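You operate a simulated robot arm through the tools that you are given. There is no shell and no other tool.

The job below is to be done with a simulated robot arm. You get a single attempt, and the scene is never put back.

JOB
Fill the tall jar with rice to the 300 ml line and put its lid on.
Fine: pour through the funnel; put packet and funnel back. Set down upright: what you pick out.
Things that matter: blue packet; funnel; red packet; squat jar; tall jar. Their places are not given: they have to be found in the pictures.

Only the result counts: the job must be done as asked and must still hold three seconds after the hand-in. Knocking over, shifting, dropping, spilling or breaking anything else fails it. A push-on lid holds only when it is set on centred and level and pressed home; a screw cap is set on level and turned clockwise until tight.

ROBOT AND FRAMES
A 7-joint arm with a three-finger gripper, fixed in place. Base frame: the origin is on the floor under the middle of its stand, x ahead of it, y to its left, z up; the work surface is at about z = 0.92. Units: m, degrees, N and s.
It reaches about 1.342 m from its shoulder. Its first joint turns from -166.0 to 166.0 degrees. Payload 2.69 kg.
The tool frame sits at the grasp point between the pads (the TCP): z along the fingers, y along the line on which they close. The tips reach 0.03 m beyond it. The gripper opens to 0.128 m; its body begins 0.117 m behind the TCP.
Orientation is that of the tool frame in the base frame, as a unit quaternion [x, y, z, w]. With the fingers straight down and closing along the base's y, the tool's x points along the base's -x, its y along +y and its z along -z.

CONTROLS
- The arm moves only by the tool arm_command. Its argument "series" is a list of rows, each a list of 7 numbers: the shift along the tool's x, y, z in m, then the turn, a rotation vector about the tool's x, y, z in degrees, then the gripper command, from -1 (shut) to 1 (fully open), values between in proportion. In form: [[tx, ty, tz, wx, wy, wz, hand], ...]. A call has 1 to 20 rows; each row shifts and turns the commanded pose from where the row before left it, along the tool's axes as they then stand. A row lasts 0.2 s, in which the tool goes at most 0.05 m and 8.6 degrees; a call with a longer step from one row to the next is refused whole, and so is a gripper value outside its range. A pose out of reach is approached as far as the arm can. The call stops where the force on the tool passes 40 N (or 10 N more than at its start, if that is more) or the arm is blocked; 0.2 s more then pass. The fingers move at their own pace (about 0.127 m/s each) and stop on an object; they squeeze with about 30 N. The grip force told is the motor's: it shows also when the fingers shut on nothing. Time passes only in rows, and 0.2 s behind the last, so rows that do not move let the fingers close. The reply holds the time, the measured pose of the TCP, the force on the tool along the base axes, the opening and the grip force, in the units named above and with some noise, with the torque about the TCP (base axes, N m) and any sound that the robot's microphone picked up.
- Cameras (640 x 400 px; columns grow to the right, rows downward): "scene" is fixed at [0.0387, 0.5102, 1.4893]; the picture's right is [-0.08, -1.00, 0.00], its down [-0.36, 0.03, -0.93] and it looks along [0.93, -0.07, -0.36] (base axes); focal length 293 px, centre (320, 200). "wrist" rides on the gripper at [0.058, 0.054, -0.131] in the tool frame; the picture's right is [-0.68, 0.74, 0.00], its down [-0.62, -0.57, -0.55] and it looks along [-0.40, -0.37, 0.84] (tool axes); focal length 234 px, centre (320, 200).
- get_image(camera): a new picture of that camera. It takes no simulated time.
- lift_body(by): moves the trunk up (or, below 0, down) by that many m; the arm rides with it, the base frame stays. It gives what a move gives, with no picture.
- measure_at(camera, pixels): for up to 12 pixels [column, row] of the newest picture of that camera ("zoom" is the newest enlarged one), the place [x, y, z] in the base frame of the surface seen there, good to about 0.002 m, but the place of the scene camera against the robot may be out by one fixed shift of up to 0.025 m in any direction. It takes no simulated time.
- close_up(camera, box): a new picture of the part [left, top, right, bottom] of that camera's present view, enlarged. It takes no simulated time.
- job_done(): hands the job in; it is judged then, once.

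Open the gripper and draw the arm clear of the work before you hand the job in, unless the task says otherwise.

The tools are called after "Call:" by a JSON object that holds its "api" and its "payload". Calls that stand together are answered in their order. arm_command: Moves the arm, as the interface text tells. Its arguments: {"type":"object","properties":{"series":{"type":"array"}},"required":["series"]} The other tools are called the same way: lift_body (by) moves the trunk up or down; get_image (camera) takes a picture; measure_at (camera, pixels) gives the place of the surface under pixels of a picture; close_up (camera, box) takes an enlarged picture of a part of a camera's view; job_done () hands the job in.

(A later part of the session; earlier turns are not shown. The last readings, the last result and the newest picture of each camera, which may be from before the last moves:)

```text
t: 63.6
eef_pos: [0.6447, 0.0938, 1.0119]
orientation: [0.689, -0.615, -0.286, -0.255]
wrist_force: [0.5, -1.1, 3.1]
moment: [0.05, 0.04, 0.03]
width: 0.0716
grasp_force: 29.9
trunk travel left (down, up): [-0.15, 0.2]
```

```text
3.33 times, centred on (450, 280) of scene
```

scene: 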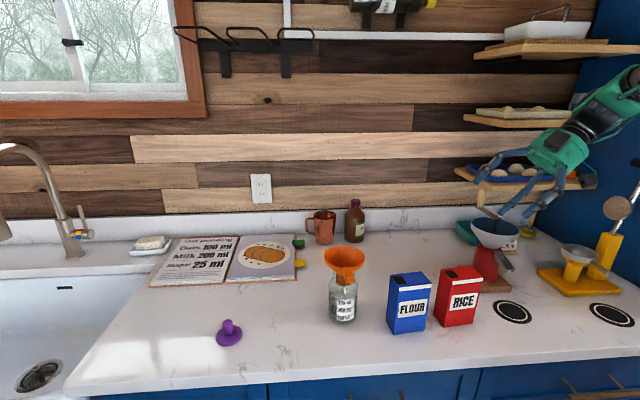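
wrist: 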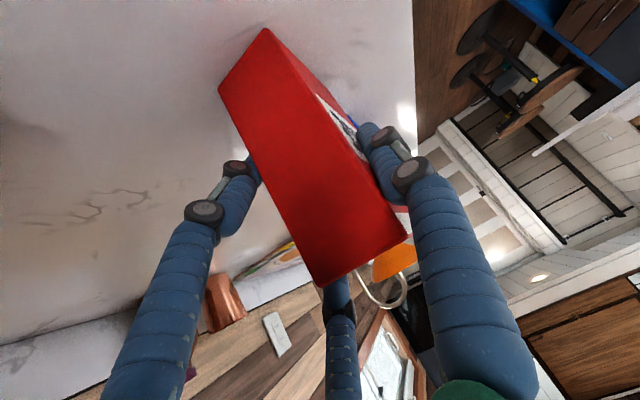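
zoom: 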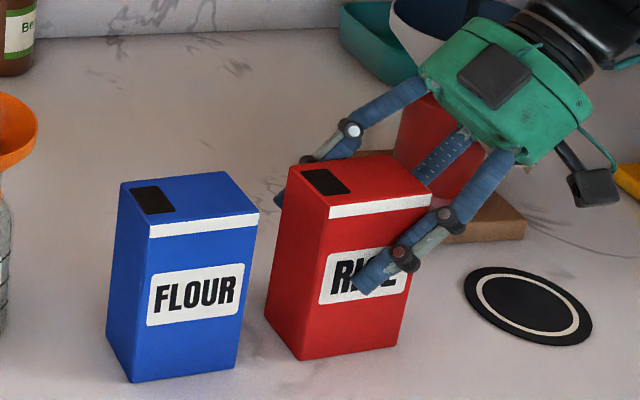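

The grip holds at width 0.0716 as predicted and the packet has not moved. I lift straight up 4 cm and check force and attitude.

Call:
{"api": "arm_command", "payload": {"series": [[-0.0035, 0, -0.0035, 0, 0, 0, -1], [-0.007, 0, -0.007, 0, 0, 0, -1], [-0.0106, 0, -0.0106, 0, 0, 0, -1], [-0.0106, 0, -0.0106, 0, 0, 0, -1], [0, 0, 0, 0, 0, 0, -1], [0, 0, 0, 0, 0, 0, -1]]}}

Call:
{"api": "close_up", "payload": {"camera": "scene", "box": [370, 200, 510, 340]}}

Call:
{"api": "get_image", "payload": {"camera": "wrist"}}

```text
t: 65.0
eef_pos: [0.6463, 0.0951, 1.0565]
orientation: [0.689, -0.616, -0.285, -0.254]
wrist_force: [0.2, 0.9, -2.9]
moment: [-0.02, -0.09, 0.03]
width: 0.0715
grasp_force: 30.2
trunk travel left (down, up): [-0.15, 0.2]
```

```text
2.86 times, centred on (440, 270) of scene
```

zoom: 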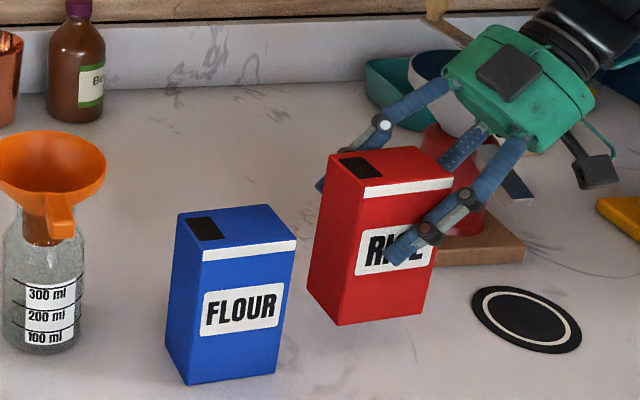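

```text
taken
```

wrist: 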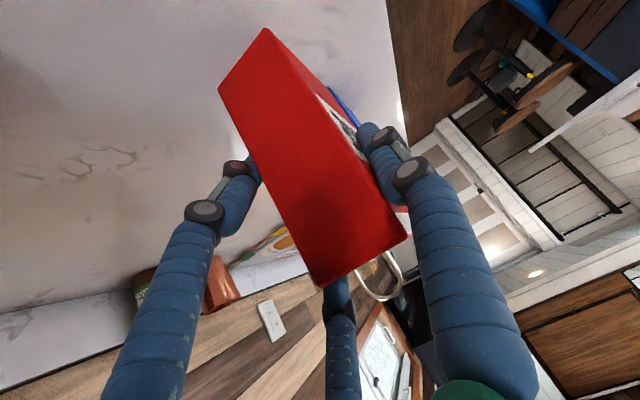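

Lifted cleanly with ~3 N weight, packet upright. I raise it to z≈1.256, carry it toward the jar above the flour packet, and yaw it to a 35° pour plane.

Call:
{"api": "arm_command", "payload": {"series": [[-0.0283, 0, -0.0283, 0, 0, 0, -1], [-0.0283, 0, -0.0283, 0, 0, 0, -1], [-0.0283, 0, -0.0283, 0, 0, 0, -1], [-0.0283, 0, -0.0283, 0, 0, 0, -1], [-0.0283, 0, -0.0283, 0, 0, 0, -1], [-0.0254, -0.0133, 0.0254, 0, 0, 0, -1], [-0.0254, -0.0133, 0.0254, 0, 0, 0, -1], [-0.0254, -0.0133, 0.0254, 0, 0, 0, -1], [-0.0254, -0.0133, 0.0254, 0, 0, 0, -1], [-0.0254, -0.0133, 0.0254, 0, 0, 0, -1], [-0.0254, -0.0133, 0.0254, 0, 0, 0, -1], [-0.0254, -0.0133, 0.0254, 0, 0, 0, -1], [0, 0, 0, -5.07, 0, -5.07, -1], [0, 0, 0, -5.07, 0, -5.07, -1], [0, 0, 0, -5.07, 0, -5.07, -1], [0, 0, 0, -5.07, 0, -5.07, -1], [0, 0, 0, 0, 0, 0, -1], [0, 0, 0, 0, 0, 0, -1]]}}

Call:
{"api": "get_image", "payload": {"camera": "scene"}}

Call:
{"api": "get_image", "payload": {"camera": "wrist"}}

```text
t: 68.8
eef_pos: [0.7093, 0.3551, 1.2561]
orientation: [0.82, -0.425, -0.34, -0.176]
wrist_force: [-0.3, -0.3, -4.2]
moment: [-0.03, -0.07, 0.01]
width: 0.0717
grasp_force: 29.4
trunk travel left (down, up): [-0.15, 0.2]
```

```text
taken
```

scene: 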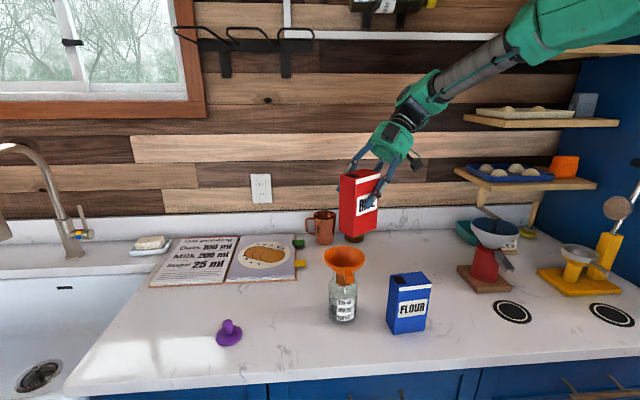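

```text
taken
```

wrist: 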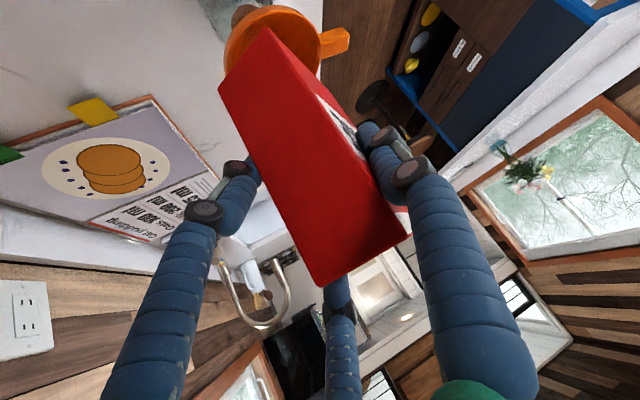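

The packet hangs upright beside the funnel. I enlarge the scene view to see hole versus funnel and measure them in the same camera.

Call:
{"api": "close_up", "payload": {"camera": "scene", "box": [300, 140, 420, 300]}}

Call:
{"api": "measure_at", "payload": {"camera": "scene", "pixels": [[351, 173], [349, 176], [355, 171], [345, 262], [345, 248], [345, 278], [326, 262], [363, 262], [343, 180], [340, 215], [353, 240]]}}

```text
2.50 times, centred on (360, 220) of scene
```

zoom: 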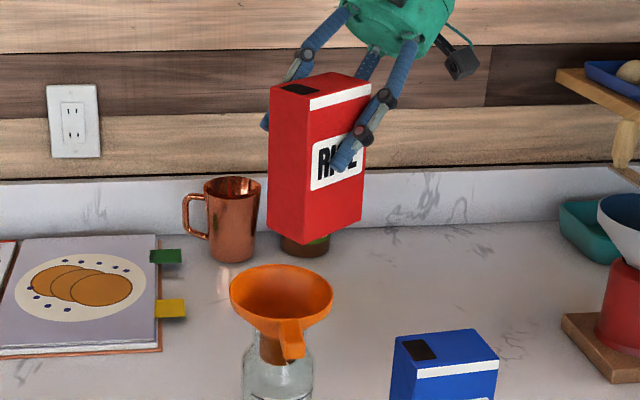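

```text
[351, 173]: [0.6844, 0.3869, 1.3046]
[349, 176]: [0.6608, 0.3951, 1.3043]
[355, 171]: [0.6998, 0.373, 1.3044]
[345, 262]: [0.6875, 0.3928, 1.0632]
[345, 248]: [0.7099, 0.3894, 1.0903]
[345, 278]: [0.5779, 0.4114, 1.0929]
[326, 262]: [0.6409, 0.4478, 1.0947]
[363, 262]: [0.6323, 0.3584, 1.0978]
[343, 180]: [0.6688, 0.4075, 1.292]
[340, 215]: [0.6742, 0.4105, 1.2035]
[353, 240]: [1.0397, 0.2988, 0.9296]
```

I zoom on the hole for a precise fix.

Call:
{"api": "close_up", "payload": {"camera": "scene", "box": [330, 160, 390, 200]}}

Call:
{"api": "measure_at", "payload": {"camera": "zoom", "pixels": [[130, 160], [210, 140], [280, 170], [190, 200], [200, 170]]}}

Call:
{"api": "close_up", "payload": {"camera": "scene", "box": [315, 240, 375, 290]}}

Call:
{"api": "measure_at", "payload": {"camera": "zoom", "pixels": [[105, 180], [525, 175], [310, 60], [320, 290], [180, 100], [450, 100], [150, 240], [480, 240]]}}

```text
10.00 times, centred on (360, 180) of scene
```

zoom: 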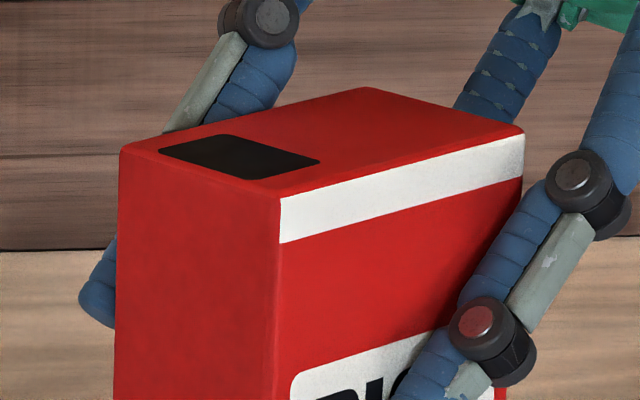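

```text
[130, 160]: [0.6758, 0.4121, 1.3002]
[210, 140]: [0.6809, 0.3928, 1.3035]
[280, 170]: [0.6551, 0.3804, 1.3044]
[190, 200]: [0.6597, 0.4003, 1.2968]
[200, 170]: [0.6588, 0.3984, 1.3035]
```

```text
8.00 times, centred on (345, 265) of scene
```

zoom: 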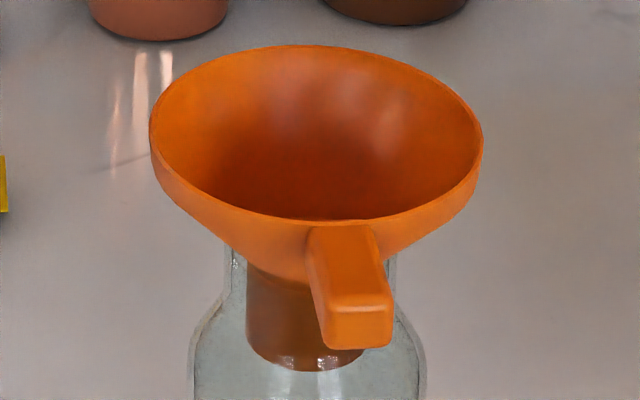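

```text
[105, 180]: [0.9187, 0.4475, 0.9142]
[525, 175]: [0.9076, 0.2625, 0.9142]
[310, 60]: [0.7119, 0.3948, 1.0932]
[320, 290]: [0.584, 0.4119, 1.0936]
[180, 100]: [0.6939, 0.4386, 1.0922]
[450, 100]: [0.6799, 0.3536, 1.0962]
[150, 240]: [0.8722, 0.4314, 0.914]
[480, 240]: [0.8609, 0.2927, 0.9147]
```

The hole's centre is about 13 mm before the funnel centre along the pour direction and 2 mm off sideways: as planned. I tilt to 32° in four steps, keeping the spout edge above the funnel.

Call:
{"api": "arm_command", "payload": {"series": [[0.0085, 0, -0.0017, 0, 8, 0, -1], [0.0097, 0, 0.0024, 0, 8, 0, -1], [0.0104, 0, 0.0079, 0, 8, 0, -1], [0.0114, 0, 0.0184, 0, 8, 0, -1]]}}

Call:
{"api": "get_image", "payload": {"camera": "scene"}}

Call:
{"api": "close_up", "payload": {"camera": "scene", "box": [300, 160, 420, 330]}}

Call:
{"api": "get_image", "payload": {"camera": "wrist"}}

```text
t: 69.8
eef_pos: [0.7232, 0.3358, 1.2114]
orientation: [0.882, -0.458, -0.1, -0.052]
wrist_force: [-0.3, -1.0, -2.4]
moment: [0.02, -0.03, 0.0]
width: 0.0715
grasp_force: 29.9
trunk travel left (down, up): [-0.15, 0.2]
```

```text
taken
```

scene: 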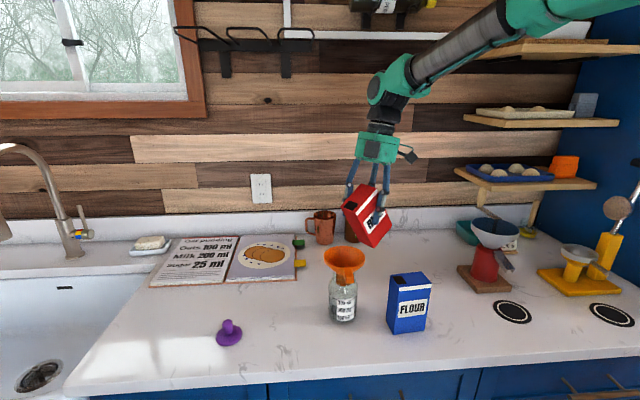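

```text
2.35 times, centred on (360, 245) of scene
```

zoom: 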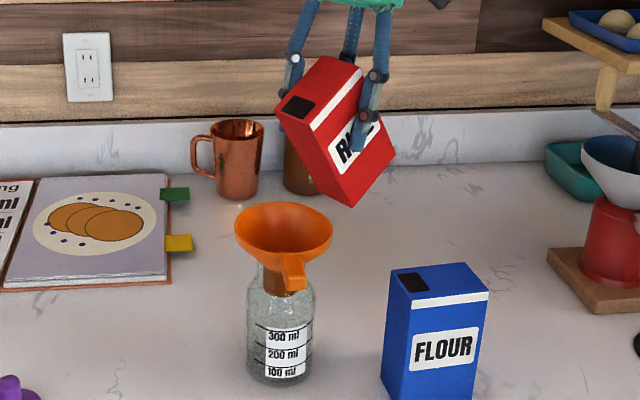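

```text
taken
```

wrist: 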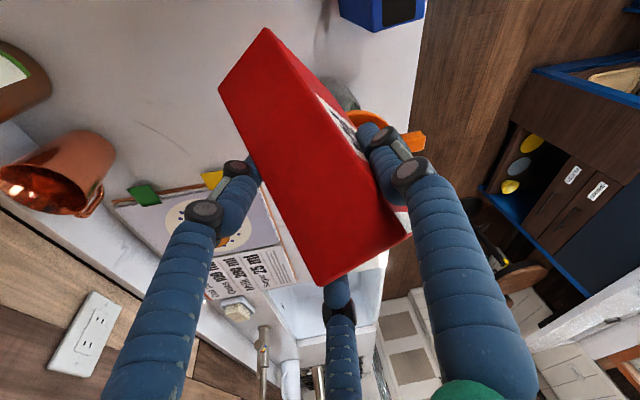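

No flow at 32°. I tilt on to 48°, lowering toward the funnel.

Call:
{"api": "arm_command", "payload": {"series": [[0.0074, 0, 0.0198, 0, 8, 0, -1], [0.0024, 0, 0.0104, 0, 8, 0, -1]]}}

Call:
{"api": "close_up", "payload": {"camera": "scene", "box": [300, 160, 420, 330]}}

```text
t: 70.4
eef_pos: [0.7256, 0.3336, 1.1803]
orientation: [0.887, -0.461, 0.024, 0.012]
wrist_force: [0.2, 0.3, -3.0]
moment: [0.07, 0.0, 0.01]
width: 0.0714
grasp_force: 30.1
trunk travel left (down, up): [-0.15, 0.2]
```

```text
2.35 times, centred on (360, 245) of scene
```

zoom: 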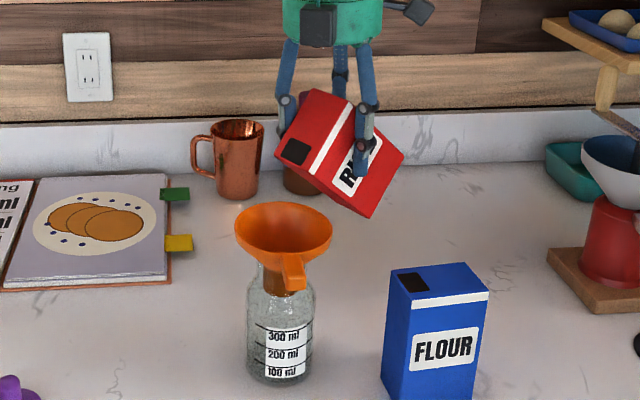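

Still no flow at 48°. I tilt to 56° and 64° and check.

Call:
{"api": "arm_command", "payload": {"series": [[-0.0001, 0, 0.0055, 0, 8, 0, -1]]}}

Call:
{"api": "arm_command", "payload": {"series": [[-0.0016, 0, 0.0023, 0, 8, 0, -1]]}}

Call:
{"api": "close_up", "payload": {"camera": "scene", "box": [300, 160, 420, 330]}}

Call:
{"api": "get_image", "payload": {"camera": "wrist"}}

```text
t: 70.8
eef_pos: [0.7266, 0.3322, 1.1743]
orientation: [0.883, -0.459, 0.086, 0.044]
wrist_force: [0.6, -0.9, -2.6]
moment: [0.13, 0.09, 0.03]
width: 0.0712
grasp_force: 30.2
trunk travel left (down, up): [-0.15, 0.2]
```

```text
t: 71.2
eef_pos: [0.7247, 0.3321, 1.1724]
orientation: [0.875, -0.456, 0.146, 0.076]
wrist_force: [0.3, -0.7, -2.8]
moment: [0.12, 0.03, -0.02]
width: 0.0716
grasp_force: 29.7
trunk travel left (down, up): [-0.15, 0.2]
```

```text
2.35 times, centred on (360, 245) of scene
```

zoom: 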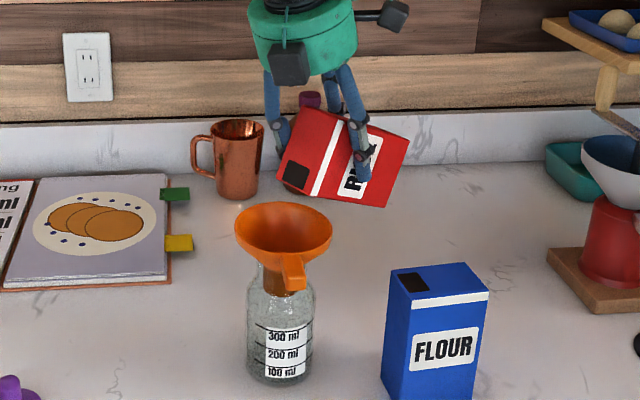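

```text
taken
```

wrist: 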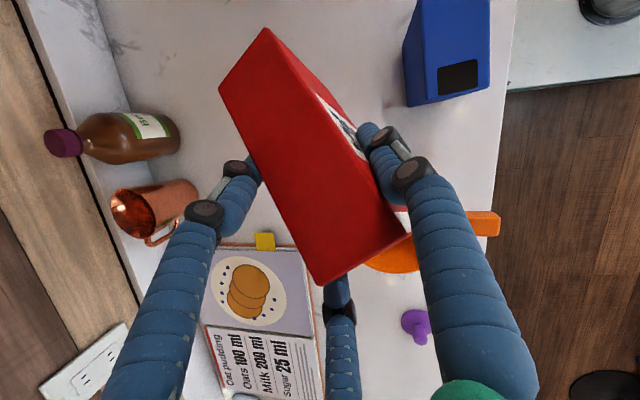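

No flow at 64° and the hole stays above the funnel. I tilt one step at a time to 72° and 80°, checking each time.

Call:
{"api": "arm_command", "payload": {"series": [[-0.0019, 0, -0.002, 0, 8, 0, -1]]}}

Call:
{"api": "close_up", "payload": {"camera": "scene", "box": [300, 200, 400, 330]}}

```text
t: 71.6
eef_pos: [0.7242, 0.336, 1.1746]
orientation: [0.862, -0.449, 0.207, 0.108]
wrist_force: [-0.1, -1.4, -3.6]
moment: [0.14, 0.03, 0.0]
width: 0.0713
grasp_force: 30.0
trunk travel left (down, up): [-0.15, 0.2]
```

```text
3.08 times, centred on (350, 265) of scene
```

zoom: 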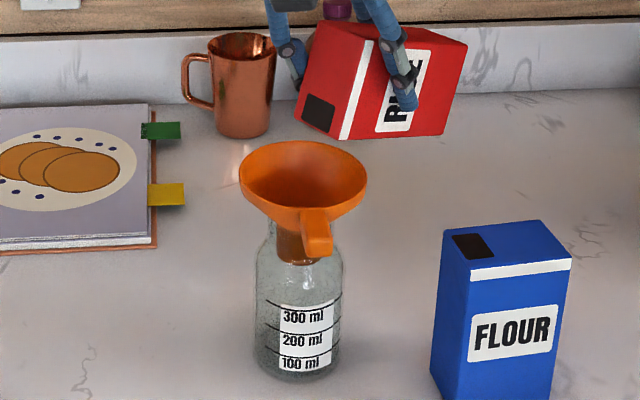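

Nothing yet at 72°. On to 80°.

Call:
{"api": "arm_command", "payload": {"series": [[-0.0016, 0, -0.0051, 0, 8, 0, -1]]}}

Call:
{"api": "close_up", "payload": {"camera": "scene", "box": [300, 200, 400, 330]}}

```text
t: 72.0
eef_pos: [0.7201, 0.3389, 1.1772]
orientation: [0.846, -0.44, 0.266, 0.139]
wrist_force: [-1.1, 0.1, -4.3]
moment: [0.15, -0.02, -0.04]
width: 0.0716
grasp_force: 30.0
trunk travel left (down, up): [-0.15, 0.2]
```

```text
3.08 times, centred on (350, 265) of scene
```

zoom: 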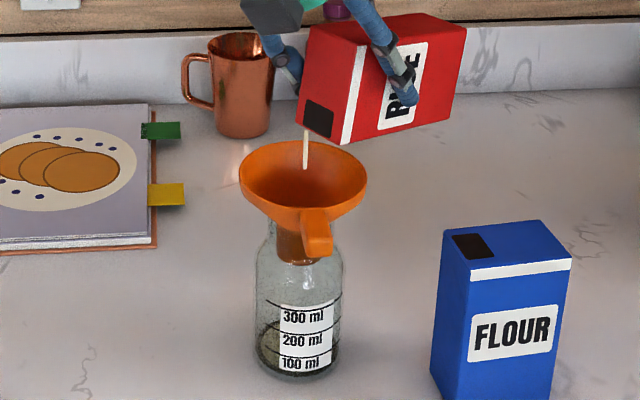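

At 80° a thin stream falls from the hole into the funnel centre (305,130–168). I hold the pose for a moment and watch the level.

Call:
{"api": "arm_command", "payload": {"series": [[0, 0, 0, 0, 0, 0, -1], [0, 0, 0, 0, 0, 0, -1]]}}

Call:
{"api": "close_up", "payload": {"camera": "scene", "box": [310, 230, 380, 330]}}

```text
t: 72.6
eef_pos: [0.7211, 0.3398, 1.1765]
orientation: [0.847, -0.44, 0.266, 0.139]
wrist_force: [-0.6, -0.2, -2.3]
moment: [0.07, -0.01, -0.02]
width: 0.0713
grasp_force: 30.0
trunk travel left (down, up): [-0.15, 0.2]
```

```text
4.00 times, centred on (345, 280) of scene
```

zoom: 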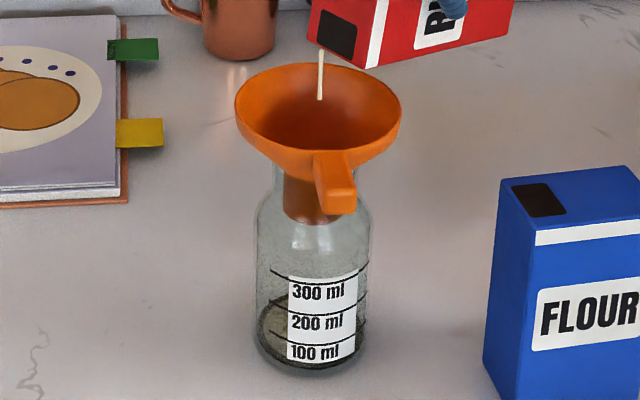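

Rice collects in the jar bottom. I hold for another 1.2 s and zoom on the jar.

Call:
{"api": "arm_command", "payload": {"series": [[0, 0, 0, 0, 0, 0, -1], [0, 0, 0, 0, 0, 0, -1], [0, 0, 0, 0, 0, 0, -1], [0, 0, 0, 0, 0, 0, -1], [0, 0, 0, 0, 0, 0, -1]]}}

Call:
{"api": "close_up", "payload": {"camera": "scene", "box": [320, 270, 368, 328]}}

Call:
{"api": "close_up", "payload": {"camera": "scene", "box": [310, 220, 380, 290]}}

```text
t: 73.8
eef_pos: [0.7208, 0.3381, 1.177]
orientation: [0.846, -0.44, 0.266, 0.14]
wrist_force: [0.5, -0.2, -3.5]
moment: [0.09, 0.02, -0.01]
width: 0.0716
grasp_force: 29.9
trunk travel left (down, up): [-0.15, 0.2]
```

```text
6.90 times, centred on (344, 299) of scene
```

zoom: 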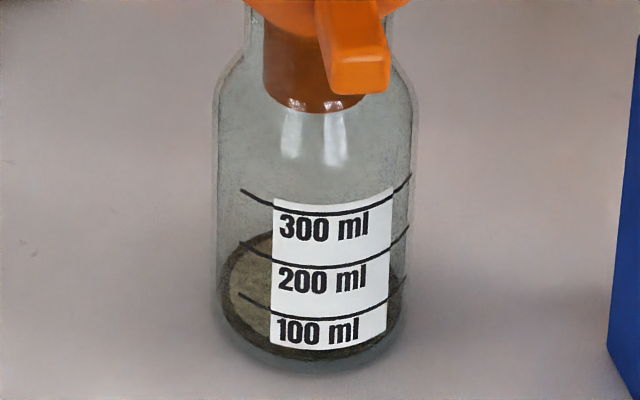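

```text
5.71 times, centred on (345, 255) of scene
```

zoom: 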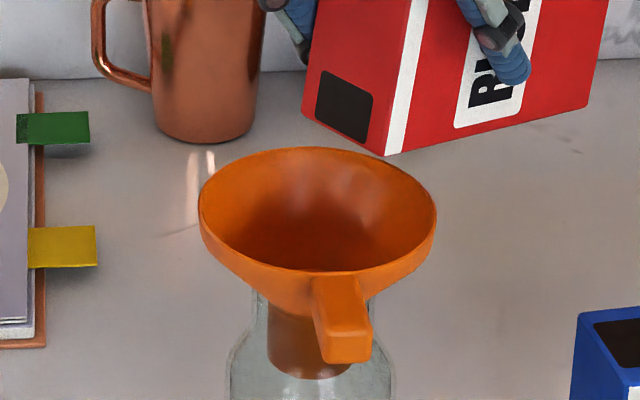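

The stream stopped by itself: about 60 ml is in (surface below the 100 line). So each tilt gives an equilibrium amount; I tilt 4° more and dwell.

Call:
{"api": "arm_command", "payload": {"series": [[-0.00105, 0, -0.00275, 0, 4, 0, -1], [0, 0, 0, 0, 0, 0, -1], [0, 0, 0, 0, 0, 0, -1], [0, 0, 0, 0, 0, 0, -1], [0, 0, 0, 0, 0, 0, -1]]}}

Call:
{"api": "close_up", "payload": {"camera": "scene", "box": [320, 270, 368, 328]}}

Call:
{"api": "close_up", "payload": {"camera": "scene", "box": [310, 220, 380, 290]}}

```text
t: 75.0
eef_pos: [0.7188, 0.339, 1.179]
orientation: [0.836, -0.435, 0.296, 0.155]
wrist_force: [-0.3, -0.8, -3.3]
moment: [0.04, 0.03, 0.01]
width: 0.0714
grasp_force: 30.2
trunk travel left (down, up): [-0.15, 0.2]
```

```text
6.90 times, centred on (344, 299) of scene
```

zoom: 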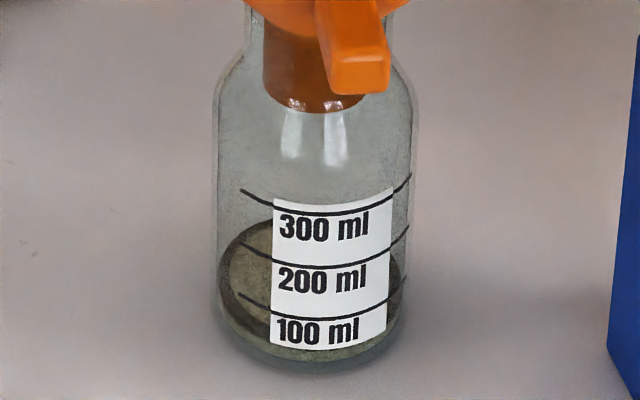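

```text
5.71 times, centred on (345, 255) of scene
```

zoom: 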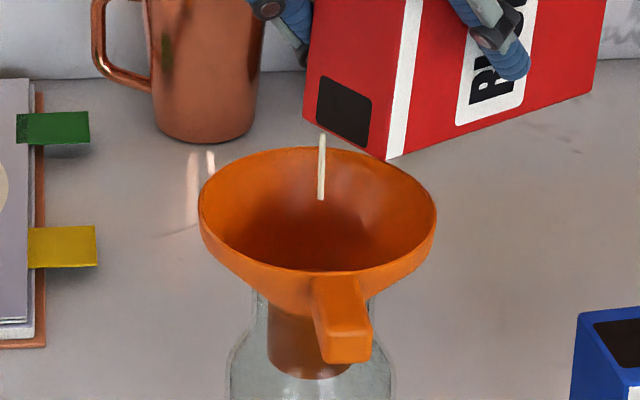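

The stream runs at 84° and lands in the funnel. I dwell more.

Call:
{"api": "arm_command", "payload": {"series": [[0, 0, 0, 0, 0, 0, -1], [0, 0, 0, 0, 0, 0, -1], [0, 0, 0, 0, 0, 0, -1], [0, 0, 0, 0, 0, 0, -1], [0, 0, 0, 0, 0, 0, -1]]}}

Call:
{"api": "close_up", "payload": {"camera": "scene", "box": [320, 270, 368, 328]}}

Call:
{"api": "close_up", "payload": {"camera": "scene", "box": [310, 220, 380, 290]}}

```text
t: 76.2
eef_pos: [0.7192, 0.3401, 1.1781]
orientation: [0.836, -0.435, 0.296, 0.154]
wrist_force: [0.2, -0.3, -3.1]
moment: [0.08, 0.0, -0.01]
width: 0.0713
grasp_force: 29.8
trunk travel left (down, up): [-0.15, 0.2]
```

```text
6.90 times, centred on (344, 299) of scene
```

zoom: 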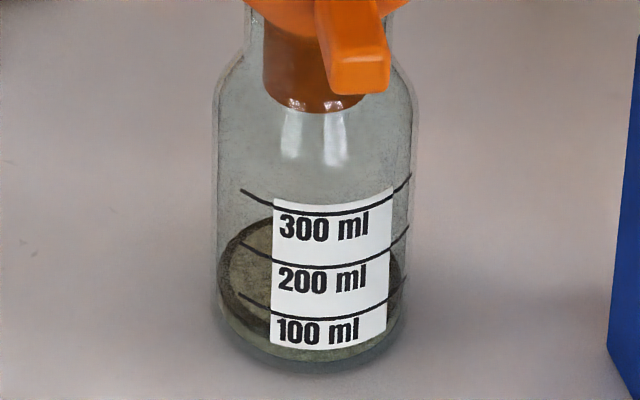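

```text
5.71 times, centred on (345, 255) of scene
```

zoom: 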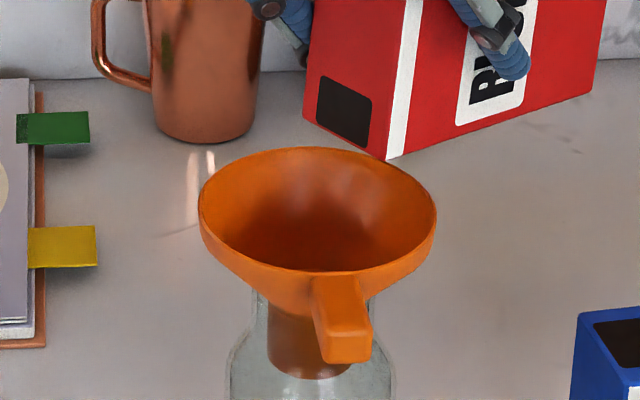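

Flow stopped again. I zoom strongly on the lower jar to read the level against the 100 ml line.

Call:
{"api": "close_up", "payload": {"camera": "scene", "box": [328, 294, 362, 326]}}

Call:
{"api": "close_up", "payload": {"camera": "scene", "box": [325, 298, 345, 324]}}

```text
12.50 times, centred on (345, 310) of scene
```

zoom: 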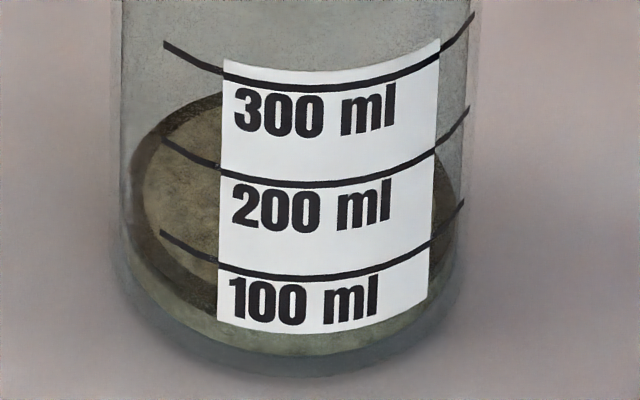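

```text
15.38 times, centred on (335, 311) of scene
```

zoom: 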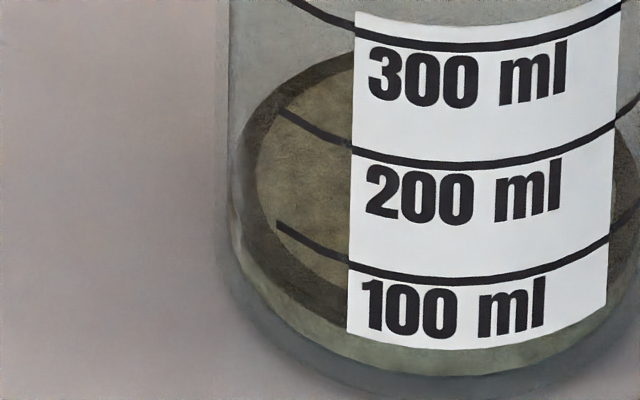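

The rice surface meets the front glass about 35 ml up; the model fits a repose-angle packet, so ~110° will be needed. I tilt to 88° then 92° with dwell.

Call:
{"api": "arm_command", "payload": {"series": [[-0.00105, 0, -0.00275, 0, 4, 0, -1], [0, 0, 0, 0, 0, 0, -1], [0, 0, 0, 0, 0, 0, -1], [0, 0, 0, 0, 0, 0, -1], [0, 0, 0, 0, 0, 0, -1], [0, 0, 0, 0, 0, 0, -1], [0, 0, 0, 0, 0, 0, -1], [0, 0, 0, 0, 0, 0, -1], [0, 0, 0, 0, 0, 0, -1]]}}

Call:
{"api": "close_up", "payload": {"camera": "scene", "box": [328, 294, 362, 326]}}

Call:
{"api": "close_up", "payload": {"camera": "scene", "box": [310, 220, 380, 290]}}

```text
t: 78.2
eef_pos: [0.718, 0.3435, 1.1804]
orientation: [0.825, -0.429, 0.325, 0.17]
wrist_force: [-0.8, -1.3, -2.0]
moment: [0.09, 0.0, 0.01]
width: 0.0714
grasp_force: 29.9
trunk travel left (down, up): [-0.15, 0.2]
```

```text
12.50 times, centred on (345, 310) of scene
```

zoom: 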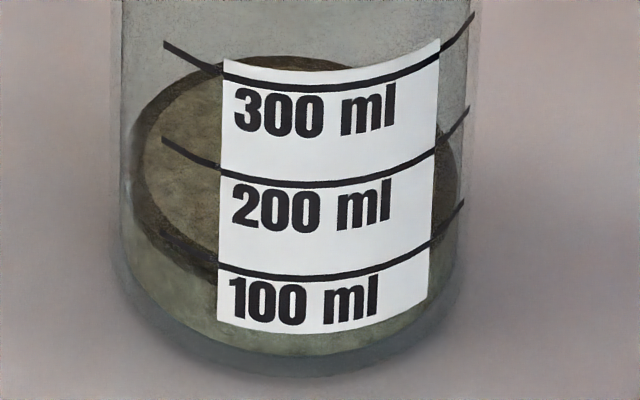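

```text
5.71 times, centred on (345, 255) of scene
```

zoom: 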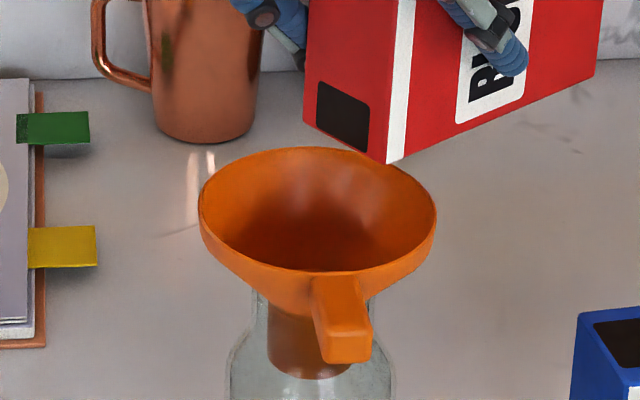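

Now ~77 ml (surface edge just under the 100 line). I tilt to 92° and dwell.

Call:
{"api": "arm_command", "payload": {"series": [[-0.0007, 0, -0.00365, 0, 4, 0, -1], [0, 0, 0, 0, 0, 0, -1], [0, 0, 0, 0, 0, 0, -1], [0, 0, 0, 0, 0, 0, -1], [0, 0, 0, 0, 0, 0, -1], [0, 0, 0, 0, 0, 0, -1], [0, 0, 0, 0, 0, 0, -1], [0, 0, 0, 0, 0, 0, -1], [0, 0, 0, 0, 0, 0, -1], [0, 0, 0, 0, 0, 0, -1]]}}

Call:
{"api": "close_up", "payload": {"camera": "scene", "box": [328, 290, 362, 322]}}

Call:
{"api": "close_up", "payload": {"camera": "scene", "box": [310, 220, 380, 290]}}

```text
t: 80.4
eef_pos: [0.7157, 0.3442, 1.1834]
orientation: [0.813, -0.423, 0.354, 0.185]
wrist_force: [0.5, 0.6, -1.5]
moment: [0.06, 0.01, 0.03]
width: 0.0717
grasp_force: 30.3
trunk travel left (down, up): [-0.15, 0.2]
```

```text
12.50 times, centred on (345, 306) of scene
```

zoom: 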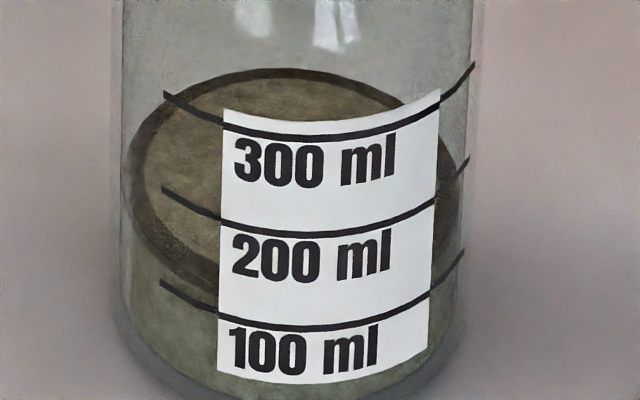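

```text
5.71 times, centred on (345, 255) of scene
```

zoom: 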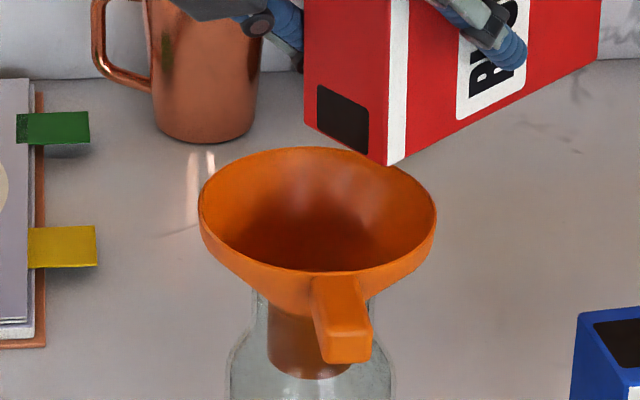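

Now ~127 ml. I tilt to 96° and dwell.

Call:
{"api": "arm_command", "payload": {"series": [[-0.0007, 0, -0.00365, 0, 4, 0, -1], [0, 0, 0, 0, 0, 0, -1], [0, 0, 0, 0, 0, 0, -1], [0, 0, 0, 0, 0, 0, -1], [0, 0, 0, 0, 0, 0, -1], [0, 0, 0, 0, 0, 0, -1], [0, 0, 0, 0, 0, 0, -1], [0, 0, 0, 0, 0, 0, -1], [0, 0, 0, 0, 0, 0, -1], [0, 0, 0, 0, 0, 0, -1]]}}

Call:
{"api": "close_up", "payload": {"camera": "scene", "box": [328, 286, 362, 318]}}

Call:
{"api": "close_up", "payload": {"camera": "scene", "box": [310, 220, 380, 290]}}

```text
t: 82.6
eef_pos: [0.7134, 0.3474, 1.1839]
orientation: [0.801, -0.417, 0.382, 0.199]
wrist_force: [0.0, -0.3, -2.4]
moment: [0.02, 0.01, 0.01]
width: 0.0715
grasp_force: 30.2
trunk travel left (down, up): [-0.15, 0.2]
```

```text
12.50 times, centred on (345, 302) of scene
```

zoom: 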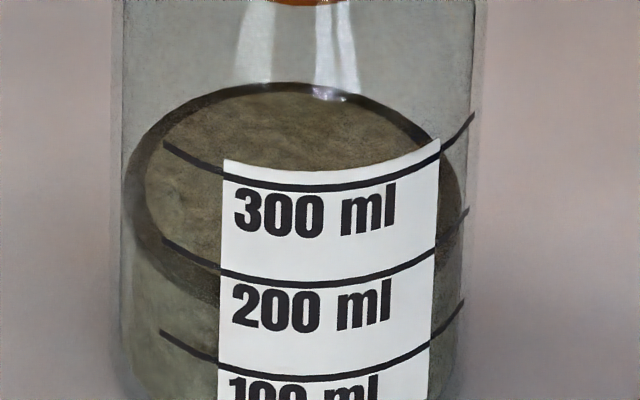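

```text
5.71 times, centred on (345, 255) of scene
```

zoom: 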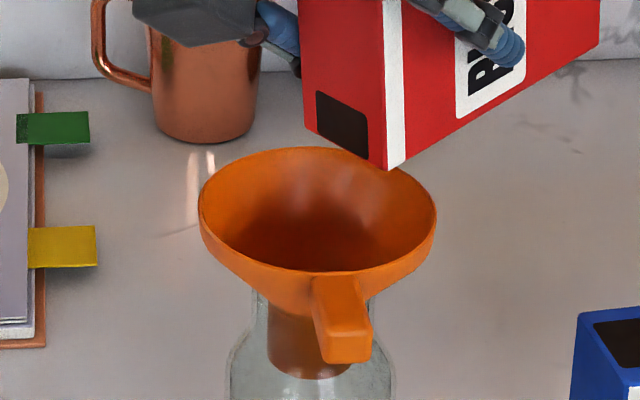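

Now ~166 ml. Next 100°.

Call:
{"api": "arm_command", "payload": {"series": [[-0.0012, 0, -0.0035, 0, 4, 0, -1], [0, 0, 0, 0, 0, 0, -1], [0, 0, 0, 0, 0, 0, -1], [0, 0, 0, 0, 0, 0, -1], [0, 0, 0, 0, 0, 0, -1], [0, 0, 0, 0, 0, 0, -1], [0, 0, 0, 0, 0, 0, -1], [0, 0, 0, 0, 0, 0, -1], [0, 0, 0, 0, 0, 0, -1], [0, 0, 0, 0, 0, 0, -1]]}}

Call:
{"api": "close_up", "payload": {"camera": "scene", "box": [328, 286, 362, 318]}}

Call:
{"api": "close_up", "payload": {"camera": "scene", "box": [310, 220, 380, 290]}}

```text
t: 84.8
eef_pos: [0.7124, 0.3502, 1.1857]
orientation: [0.787, -0.409, 0.41, 0.213]
wrist_force: [0.7, 0.6, -1.2]
moment: [0.07, 0.0, -0.01]
width: 0.0717
grasp_force: 30.0
trunk travel left (down, up): [-0.15, 0.2]
```

```text
12.50 times, centred on (345, 302) of scene
```

zoom: 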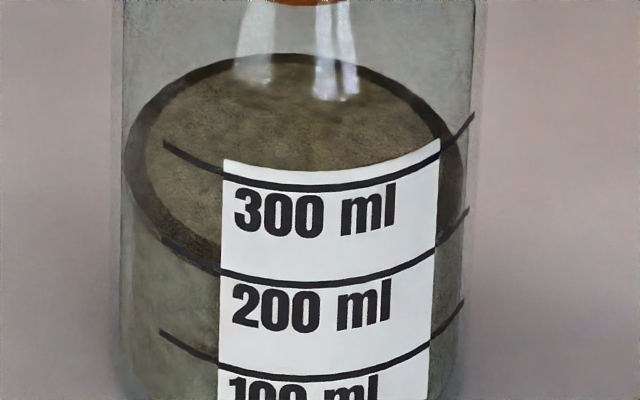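

```text
5.71 times, centred on (345, 255) of scene
```

zoom: 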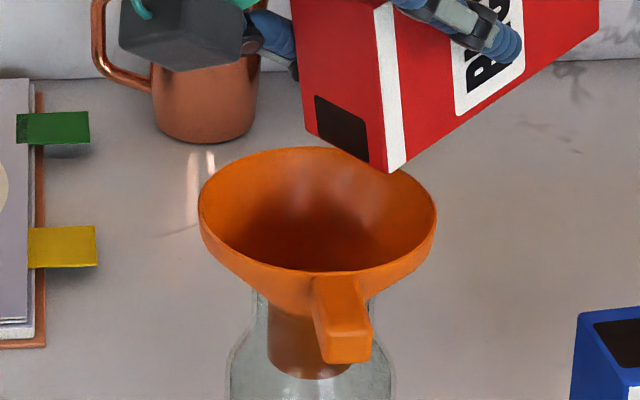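

Now right at the 200 ml line. Next 104°.

Call:
{"api": "arm_command", "payload": {"series": [[-0.0012, 0, -0.0035, 0, 4, 0, -1], [0, 0, 0, 0, 0, 0, -1], [0, 0, 0, 0, 0, 0, -1], [0, 0, 0, 0, 0, 0, -1], [0, 0, 0, 0, 0, 0, -1], [0, 0, 0, 0, 0, 0, -1], [0, 0, 0, 0, 0, 0, -1], [0, 0, 0, 0, 0, 0, -1], [0, 0, 0, 0, 0, 0, -1], [0, 0, 0, 0, 0, 0, -1]]}}

Call:
{"api": "close_up", "payload": {"camera": "scene", "box": [328, 282, 362, 314]}}

Call:
{"api": "close_up", "payload": {"camera": "scene", "box": [310, 220, 380, 290]}}

```text
t: 87.0
eef_pos: [0.7104, 0.3519, 1.1857]
orientation: [0.773, -0.401, 0.436, 0.227]
wrist_force: [0.6, -0.3, -0.8]
moment: [0.03, -0.01, -0.04]
width: 0.0713
grasp_force: 29.9
trunk travel left (down, up): [-0.15, 0.2]
```

```text
12.50 times, centred on (345, 298) of scene
```

zoom: 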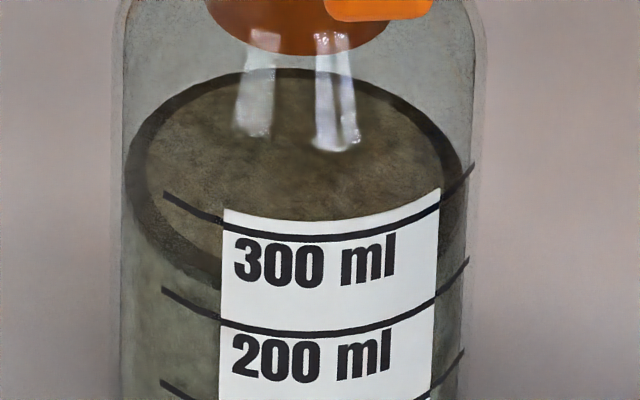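

```text
5.71 times, centred on (345, 255) of scene
```

zoom: 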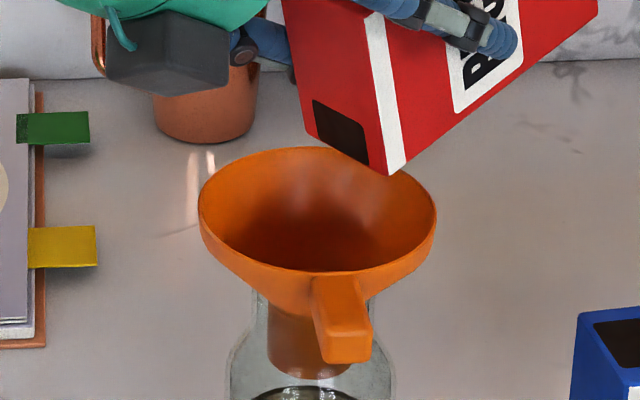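

Now ~237 ml. Next 108° (expect ~270).

Call:
{"api": "arm_command", "payload": {"series": [[-0.00095, 0, -0.004, 0, 4, 0, -1], [0, 0, 0, 0, 0, 0, -1], [0, 0, 0, 0, 0, 0, -1], [0, 0, 0, 0, 0, 0, -1], [0, 0, 0, 0, 0, 0, -1], [0, 0, 0, 0, 0, 0, -1], [0, 0, 0, 0, 0, 0, -1], [0, 0, 0, 0, 0, 0, -1], [0, 0, 0, 0, 0, 0, -1], [0, 0, 0, 0, 0, 0, -1]]}}

Call:
{"api": "close_up", "payload": {"camera": "scene", "box": [328, 278, 362, 310]}}

Call:
{"api": "close_up", "payload": {"camera": "scene", "box": [310, 220, 380, 290]}}

```text
t: 89.2
eef_pos: [0.7088, 0.3563, 1.187]
orientation: [0.757, -0.393, 0.463, 0.241]
wrist_force: [-0.5, 0.5, -0.5]
moment: [0.03, -0.01, -0.03]
width: 0.0718
grasp_force: 30.1
trunk travel left (down, up): [-0.15, 0.2]
```

```text
12.50 times, centred on (345, 294) of scene
```

zoom: 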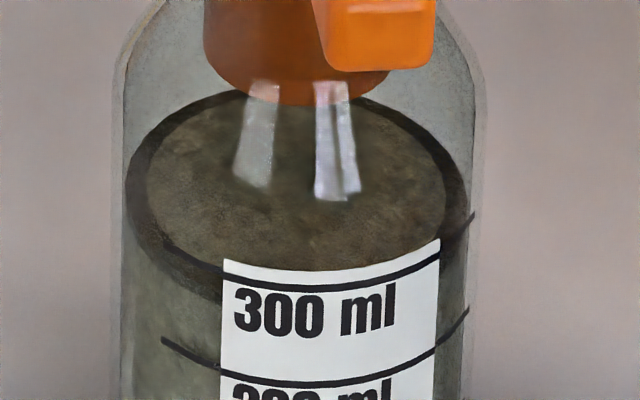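

```text
5.71 times, centred on (345, 255) of scene
```

zoom: 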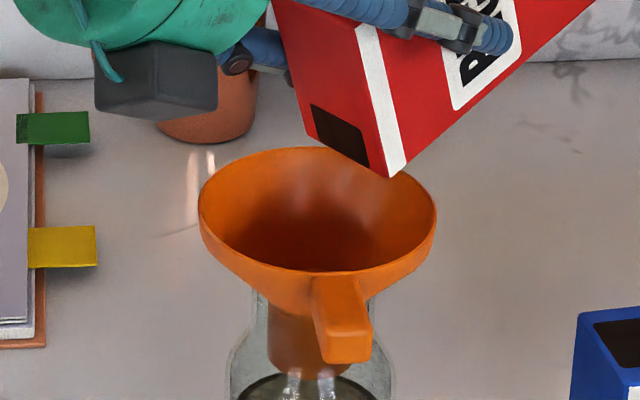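

About 270 ml. To read more exactly I measure the height of the rice surface and of the 300 and 200 ml lines with the same camera.

Call:
{"api": "close_up", "payload": {"camera": "scene", "box": [328, 278, 362, 310]}}

Call:
{"api": "measure_at", "payload": {"camera": "zoom", "pixels": [[180, 180], [200, 220], [290, 230], [400, 200], [420, 160], [240, 280], [300, 288], [400, 275], [240, 375], [300, 383], [400, 368], [300, 340]]}}

```text
12.50 times, centred on (345, 294) of scene
```

zoom: 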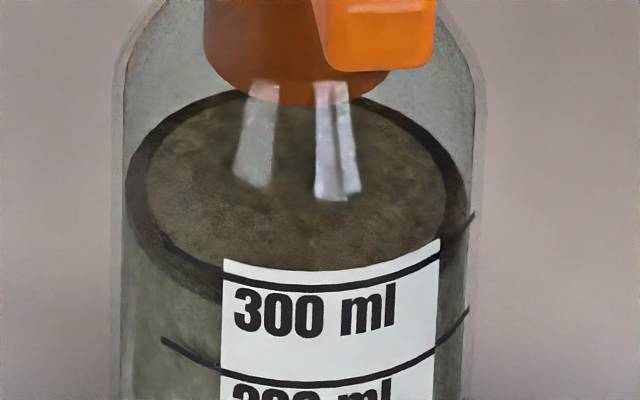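

```text
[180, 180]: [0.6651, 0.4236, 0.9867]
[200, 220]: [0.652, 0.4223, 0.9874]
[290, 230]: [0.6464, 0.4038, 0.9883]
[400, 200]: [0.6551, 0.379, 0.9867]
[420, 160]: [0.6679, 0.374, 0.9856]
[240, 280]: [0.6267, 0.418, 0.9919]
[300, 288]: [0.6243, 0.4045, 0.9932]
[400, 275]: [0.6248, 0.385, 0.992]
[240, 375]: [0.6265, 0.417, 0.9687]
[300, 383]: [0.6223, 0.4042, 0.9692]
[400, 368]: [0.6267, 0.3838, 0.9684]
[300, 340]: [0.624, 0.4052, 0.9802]
```

Surface z≈0.9869 versus 300-line z≈0.9924 and 200-line 0.9688: level ≈277 ml. I tilt 2° more and dwell.

Call:
{"api": "arm_command", "payload": {"series": [[-0.0005, 0, -0.002, 0, 2, 0, -1], [0, 0, 0, 0, 0, 0, -1], [0, 0, 0, 0, 0, 0, -1], [0, 0, 0, 0, 0, 0, -1], [0, 0, 0, 0, 0, 0, -1], [0, 0, 0, 0, 0, 0, -1], [0, 0, 0, 0, 0, 0, -1], [0, 0, 0, 0, 0, 0, -1], [0, 0, 0, 0, 0, 0, -1]]}}

Call:
{"api": "close_up", "payload": {"camera": "scene", "box": [328, 278, 362, 310]}}

Call:
{"api": "measure_at", "payload": {"camera": "zoom", "pixels": [[180, 170], [200, 200], [290, 230], [400, 190], [420, 150], [220, 180], [290, 215], [380, 215], [240, 281], [300, 288], [400, 275], [260, 235]]}}

Call:
{"api": "close_up", "payload": {"camera": "scene", "box": [310, 220, 380, 290]}}

```text
t: 91.2
eef_pos: [0.7059, 0.3574, 1.1881]
orientation: [0.749, -0.388, 0.477, 0.247]
wrist_force: [-0.1, 0.1, -1.5]
moment: [-0.01, -0.02, 0.03]
width: 0.0715
grasp_force: 30.0
trunk travel left (down, up): [-0.15, 0.2]
```

```text
12.50 times, centred on (345, 294) of scene
```

zoom: 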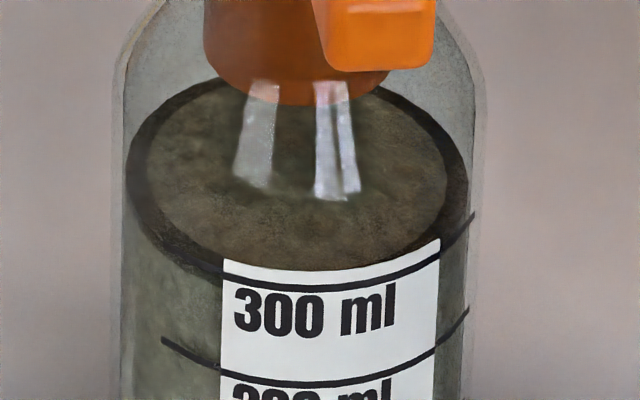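

```text
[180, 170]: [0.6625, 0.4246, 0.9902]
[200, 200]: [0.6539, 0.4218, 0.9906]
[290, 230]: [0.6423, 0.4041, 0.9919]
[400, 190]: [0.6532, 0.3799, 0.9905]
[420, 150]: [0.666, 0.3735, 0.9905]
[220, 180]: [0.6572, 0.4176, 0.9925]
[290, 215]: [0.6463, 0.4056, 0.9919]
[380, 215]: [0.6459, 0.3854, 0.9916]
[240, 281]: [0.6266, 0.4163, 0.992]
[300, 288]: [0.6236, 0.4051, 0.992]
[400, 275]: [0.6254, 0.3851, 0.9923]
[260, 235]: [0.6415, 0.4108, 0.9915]
```

```text
5.71 times, centred on (345, 255) of scene
```

zoom: 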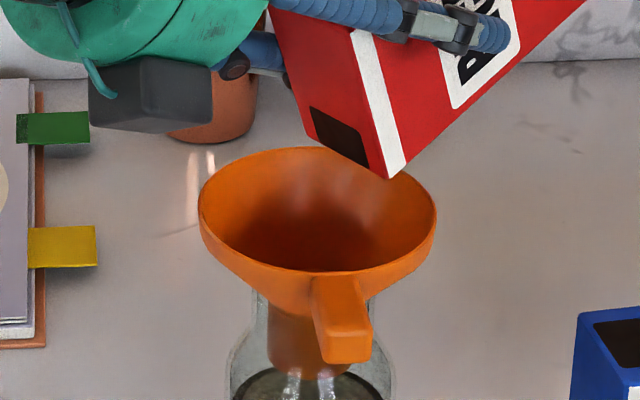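

The surface (z≈0.9912) is just under the 300 line (0.9921): ≈296 ml. I add a tiny 0.4° tilt to bring it onto the line.

Call:
{"api": "arm_command", "payload": {"series": [[-0.0001, 0, -0.0004, 0, 0.4, 0, -1], [0, 0, 0, 0, 0, 0, -1], [0, 0, 0, 0, 0, 0, -1], [0, 0, 0, 0, 0, 0, -1], [0, 0, 0, 0, 0, 0, -1], [0, 0, 0, 0, 0, 0, -1]]}}

Call:
{"api": "close_up", "payload": {"camera": "scene", "box": [328, 278, 362, 310]}}

Call:
{"api": "measure_at", "payload": {"camera": "zoom", "pixels": [[180, 170], [200, 200], [290, 230], [400, 190], [420, 150], [220, 180], [290, 215], [380, 215], [240, 281], [300, 288], [400, 275], [260, 235]]}}

```text
t: 92.6
eef_pos: [0.7074, 0.3578, 1.1889]
orientation: [0.747, -0.388, 0.479, 0.249]
wrist_force: [-0.9, 0.1, -1.2]
moment: [-0.01, -0.02, -0.01]
width: 0.0714
grasp_force: 29.7
trunk travel left (down, up): [-0.15, 0.2]
```

```text
12.50 times, centred on (345, 294) of scene
```

zoom: 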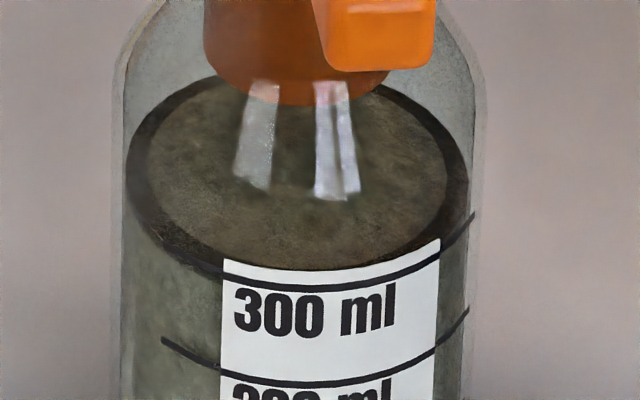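

```text
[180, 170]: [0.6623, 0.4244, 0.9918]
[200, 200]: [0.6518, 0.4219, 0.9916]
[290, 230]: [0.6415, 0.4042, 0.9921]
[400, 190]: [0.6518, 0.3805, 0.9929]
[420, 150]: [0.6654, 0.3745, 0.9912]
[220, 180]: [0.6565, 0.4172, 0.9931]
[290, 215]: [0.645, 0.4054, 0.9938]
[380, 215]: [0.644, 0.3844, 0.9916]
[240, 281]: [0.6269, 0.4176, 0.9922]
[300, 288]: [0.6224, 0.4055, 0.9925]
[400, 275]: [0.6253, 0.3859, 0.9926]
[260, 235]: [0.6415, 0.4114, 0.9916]
```

The surface now reads 0.9922 versus the line 0.9924: ≈300 ml. I tilt the packet back while raising it clear of the funnel.

Call:
{"api": "arm_command", "payload": {"series": [[0.00325, 0, 0.0071, 0, -8, 0, -1], [0.0122, 0, 0.0005, 0, -8, 0, -1], [0.0228, 0, -0.0195, 0, -8, 0, -1], [0.0231, 0, -0.0263, 0, -8, 0, -1], [0.0193, 0, -0.0292, 0, -8, 0, -1], [0.0129, 0, -0.0271, 0, -8, 0, -1], [0, 0, 0, 0, -8, 0, -1], [0, 0, 0, 0, -8, 0, -1], [0, 0, 0, 0, -8, 0, -1], [0, 0, 0, 0, -8, 0, -1], [0, 0, 0, 0, -8, 0, -1], [0, 0, 0, 0, -8, 0, -1], [0, 0, 0, 0, -8, 0, -1], [0, 0, 0, 0, -6.4, 0, -1], [0, 0, 0, 0, 0, 0, -1]]}}

Call:
{"api": "get_image", "payload": {"camera": "scene"}}

Call:
{"api": "close_up", "payload": {"camera": "scene", "box": [300, 120, 420, 290]}}

```text
t: 95.8
eef_pos: [0.7151, 0.3444, 1.3281]
orientation: [0.82, -0.426, -0.34, -0.176]
wrist_force: [0.8, -0.2, -1.0]
moment: [0.0, -0.01, 0.01]
width: 0.0713
grasp_force: 30.1
trunk travel left (down, up): [-0.15, 0.2]
```

```text
taken
```

scene: 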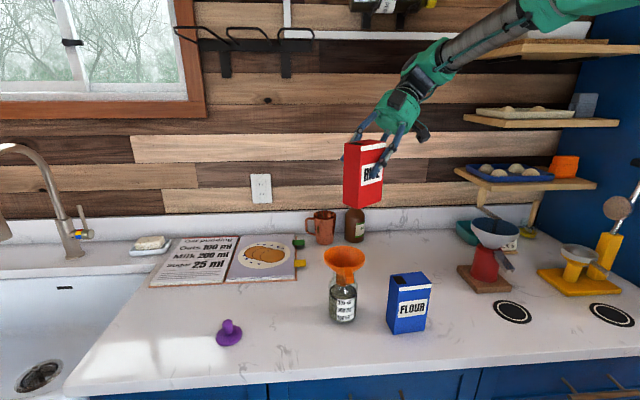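

```text
2.35 times, centred on (360, 205) of scene
```

zoom: 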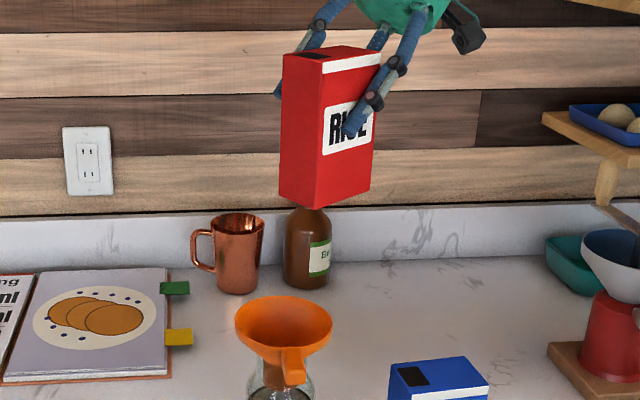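

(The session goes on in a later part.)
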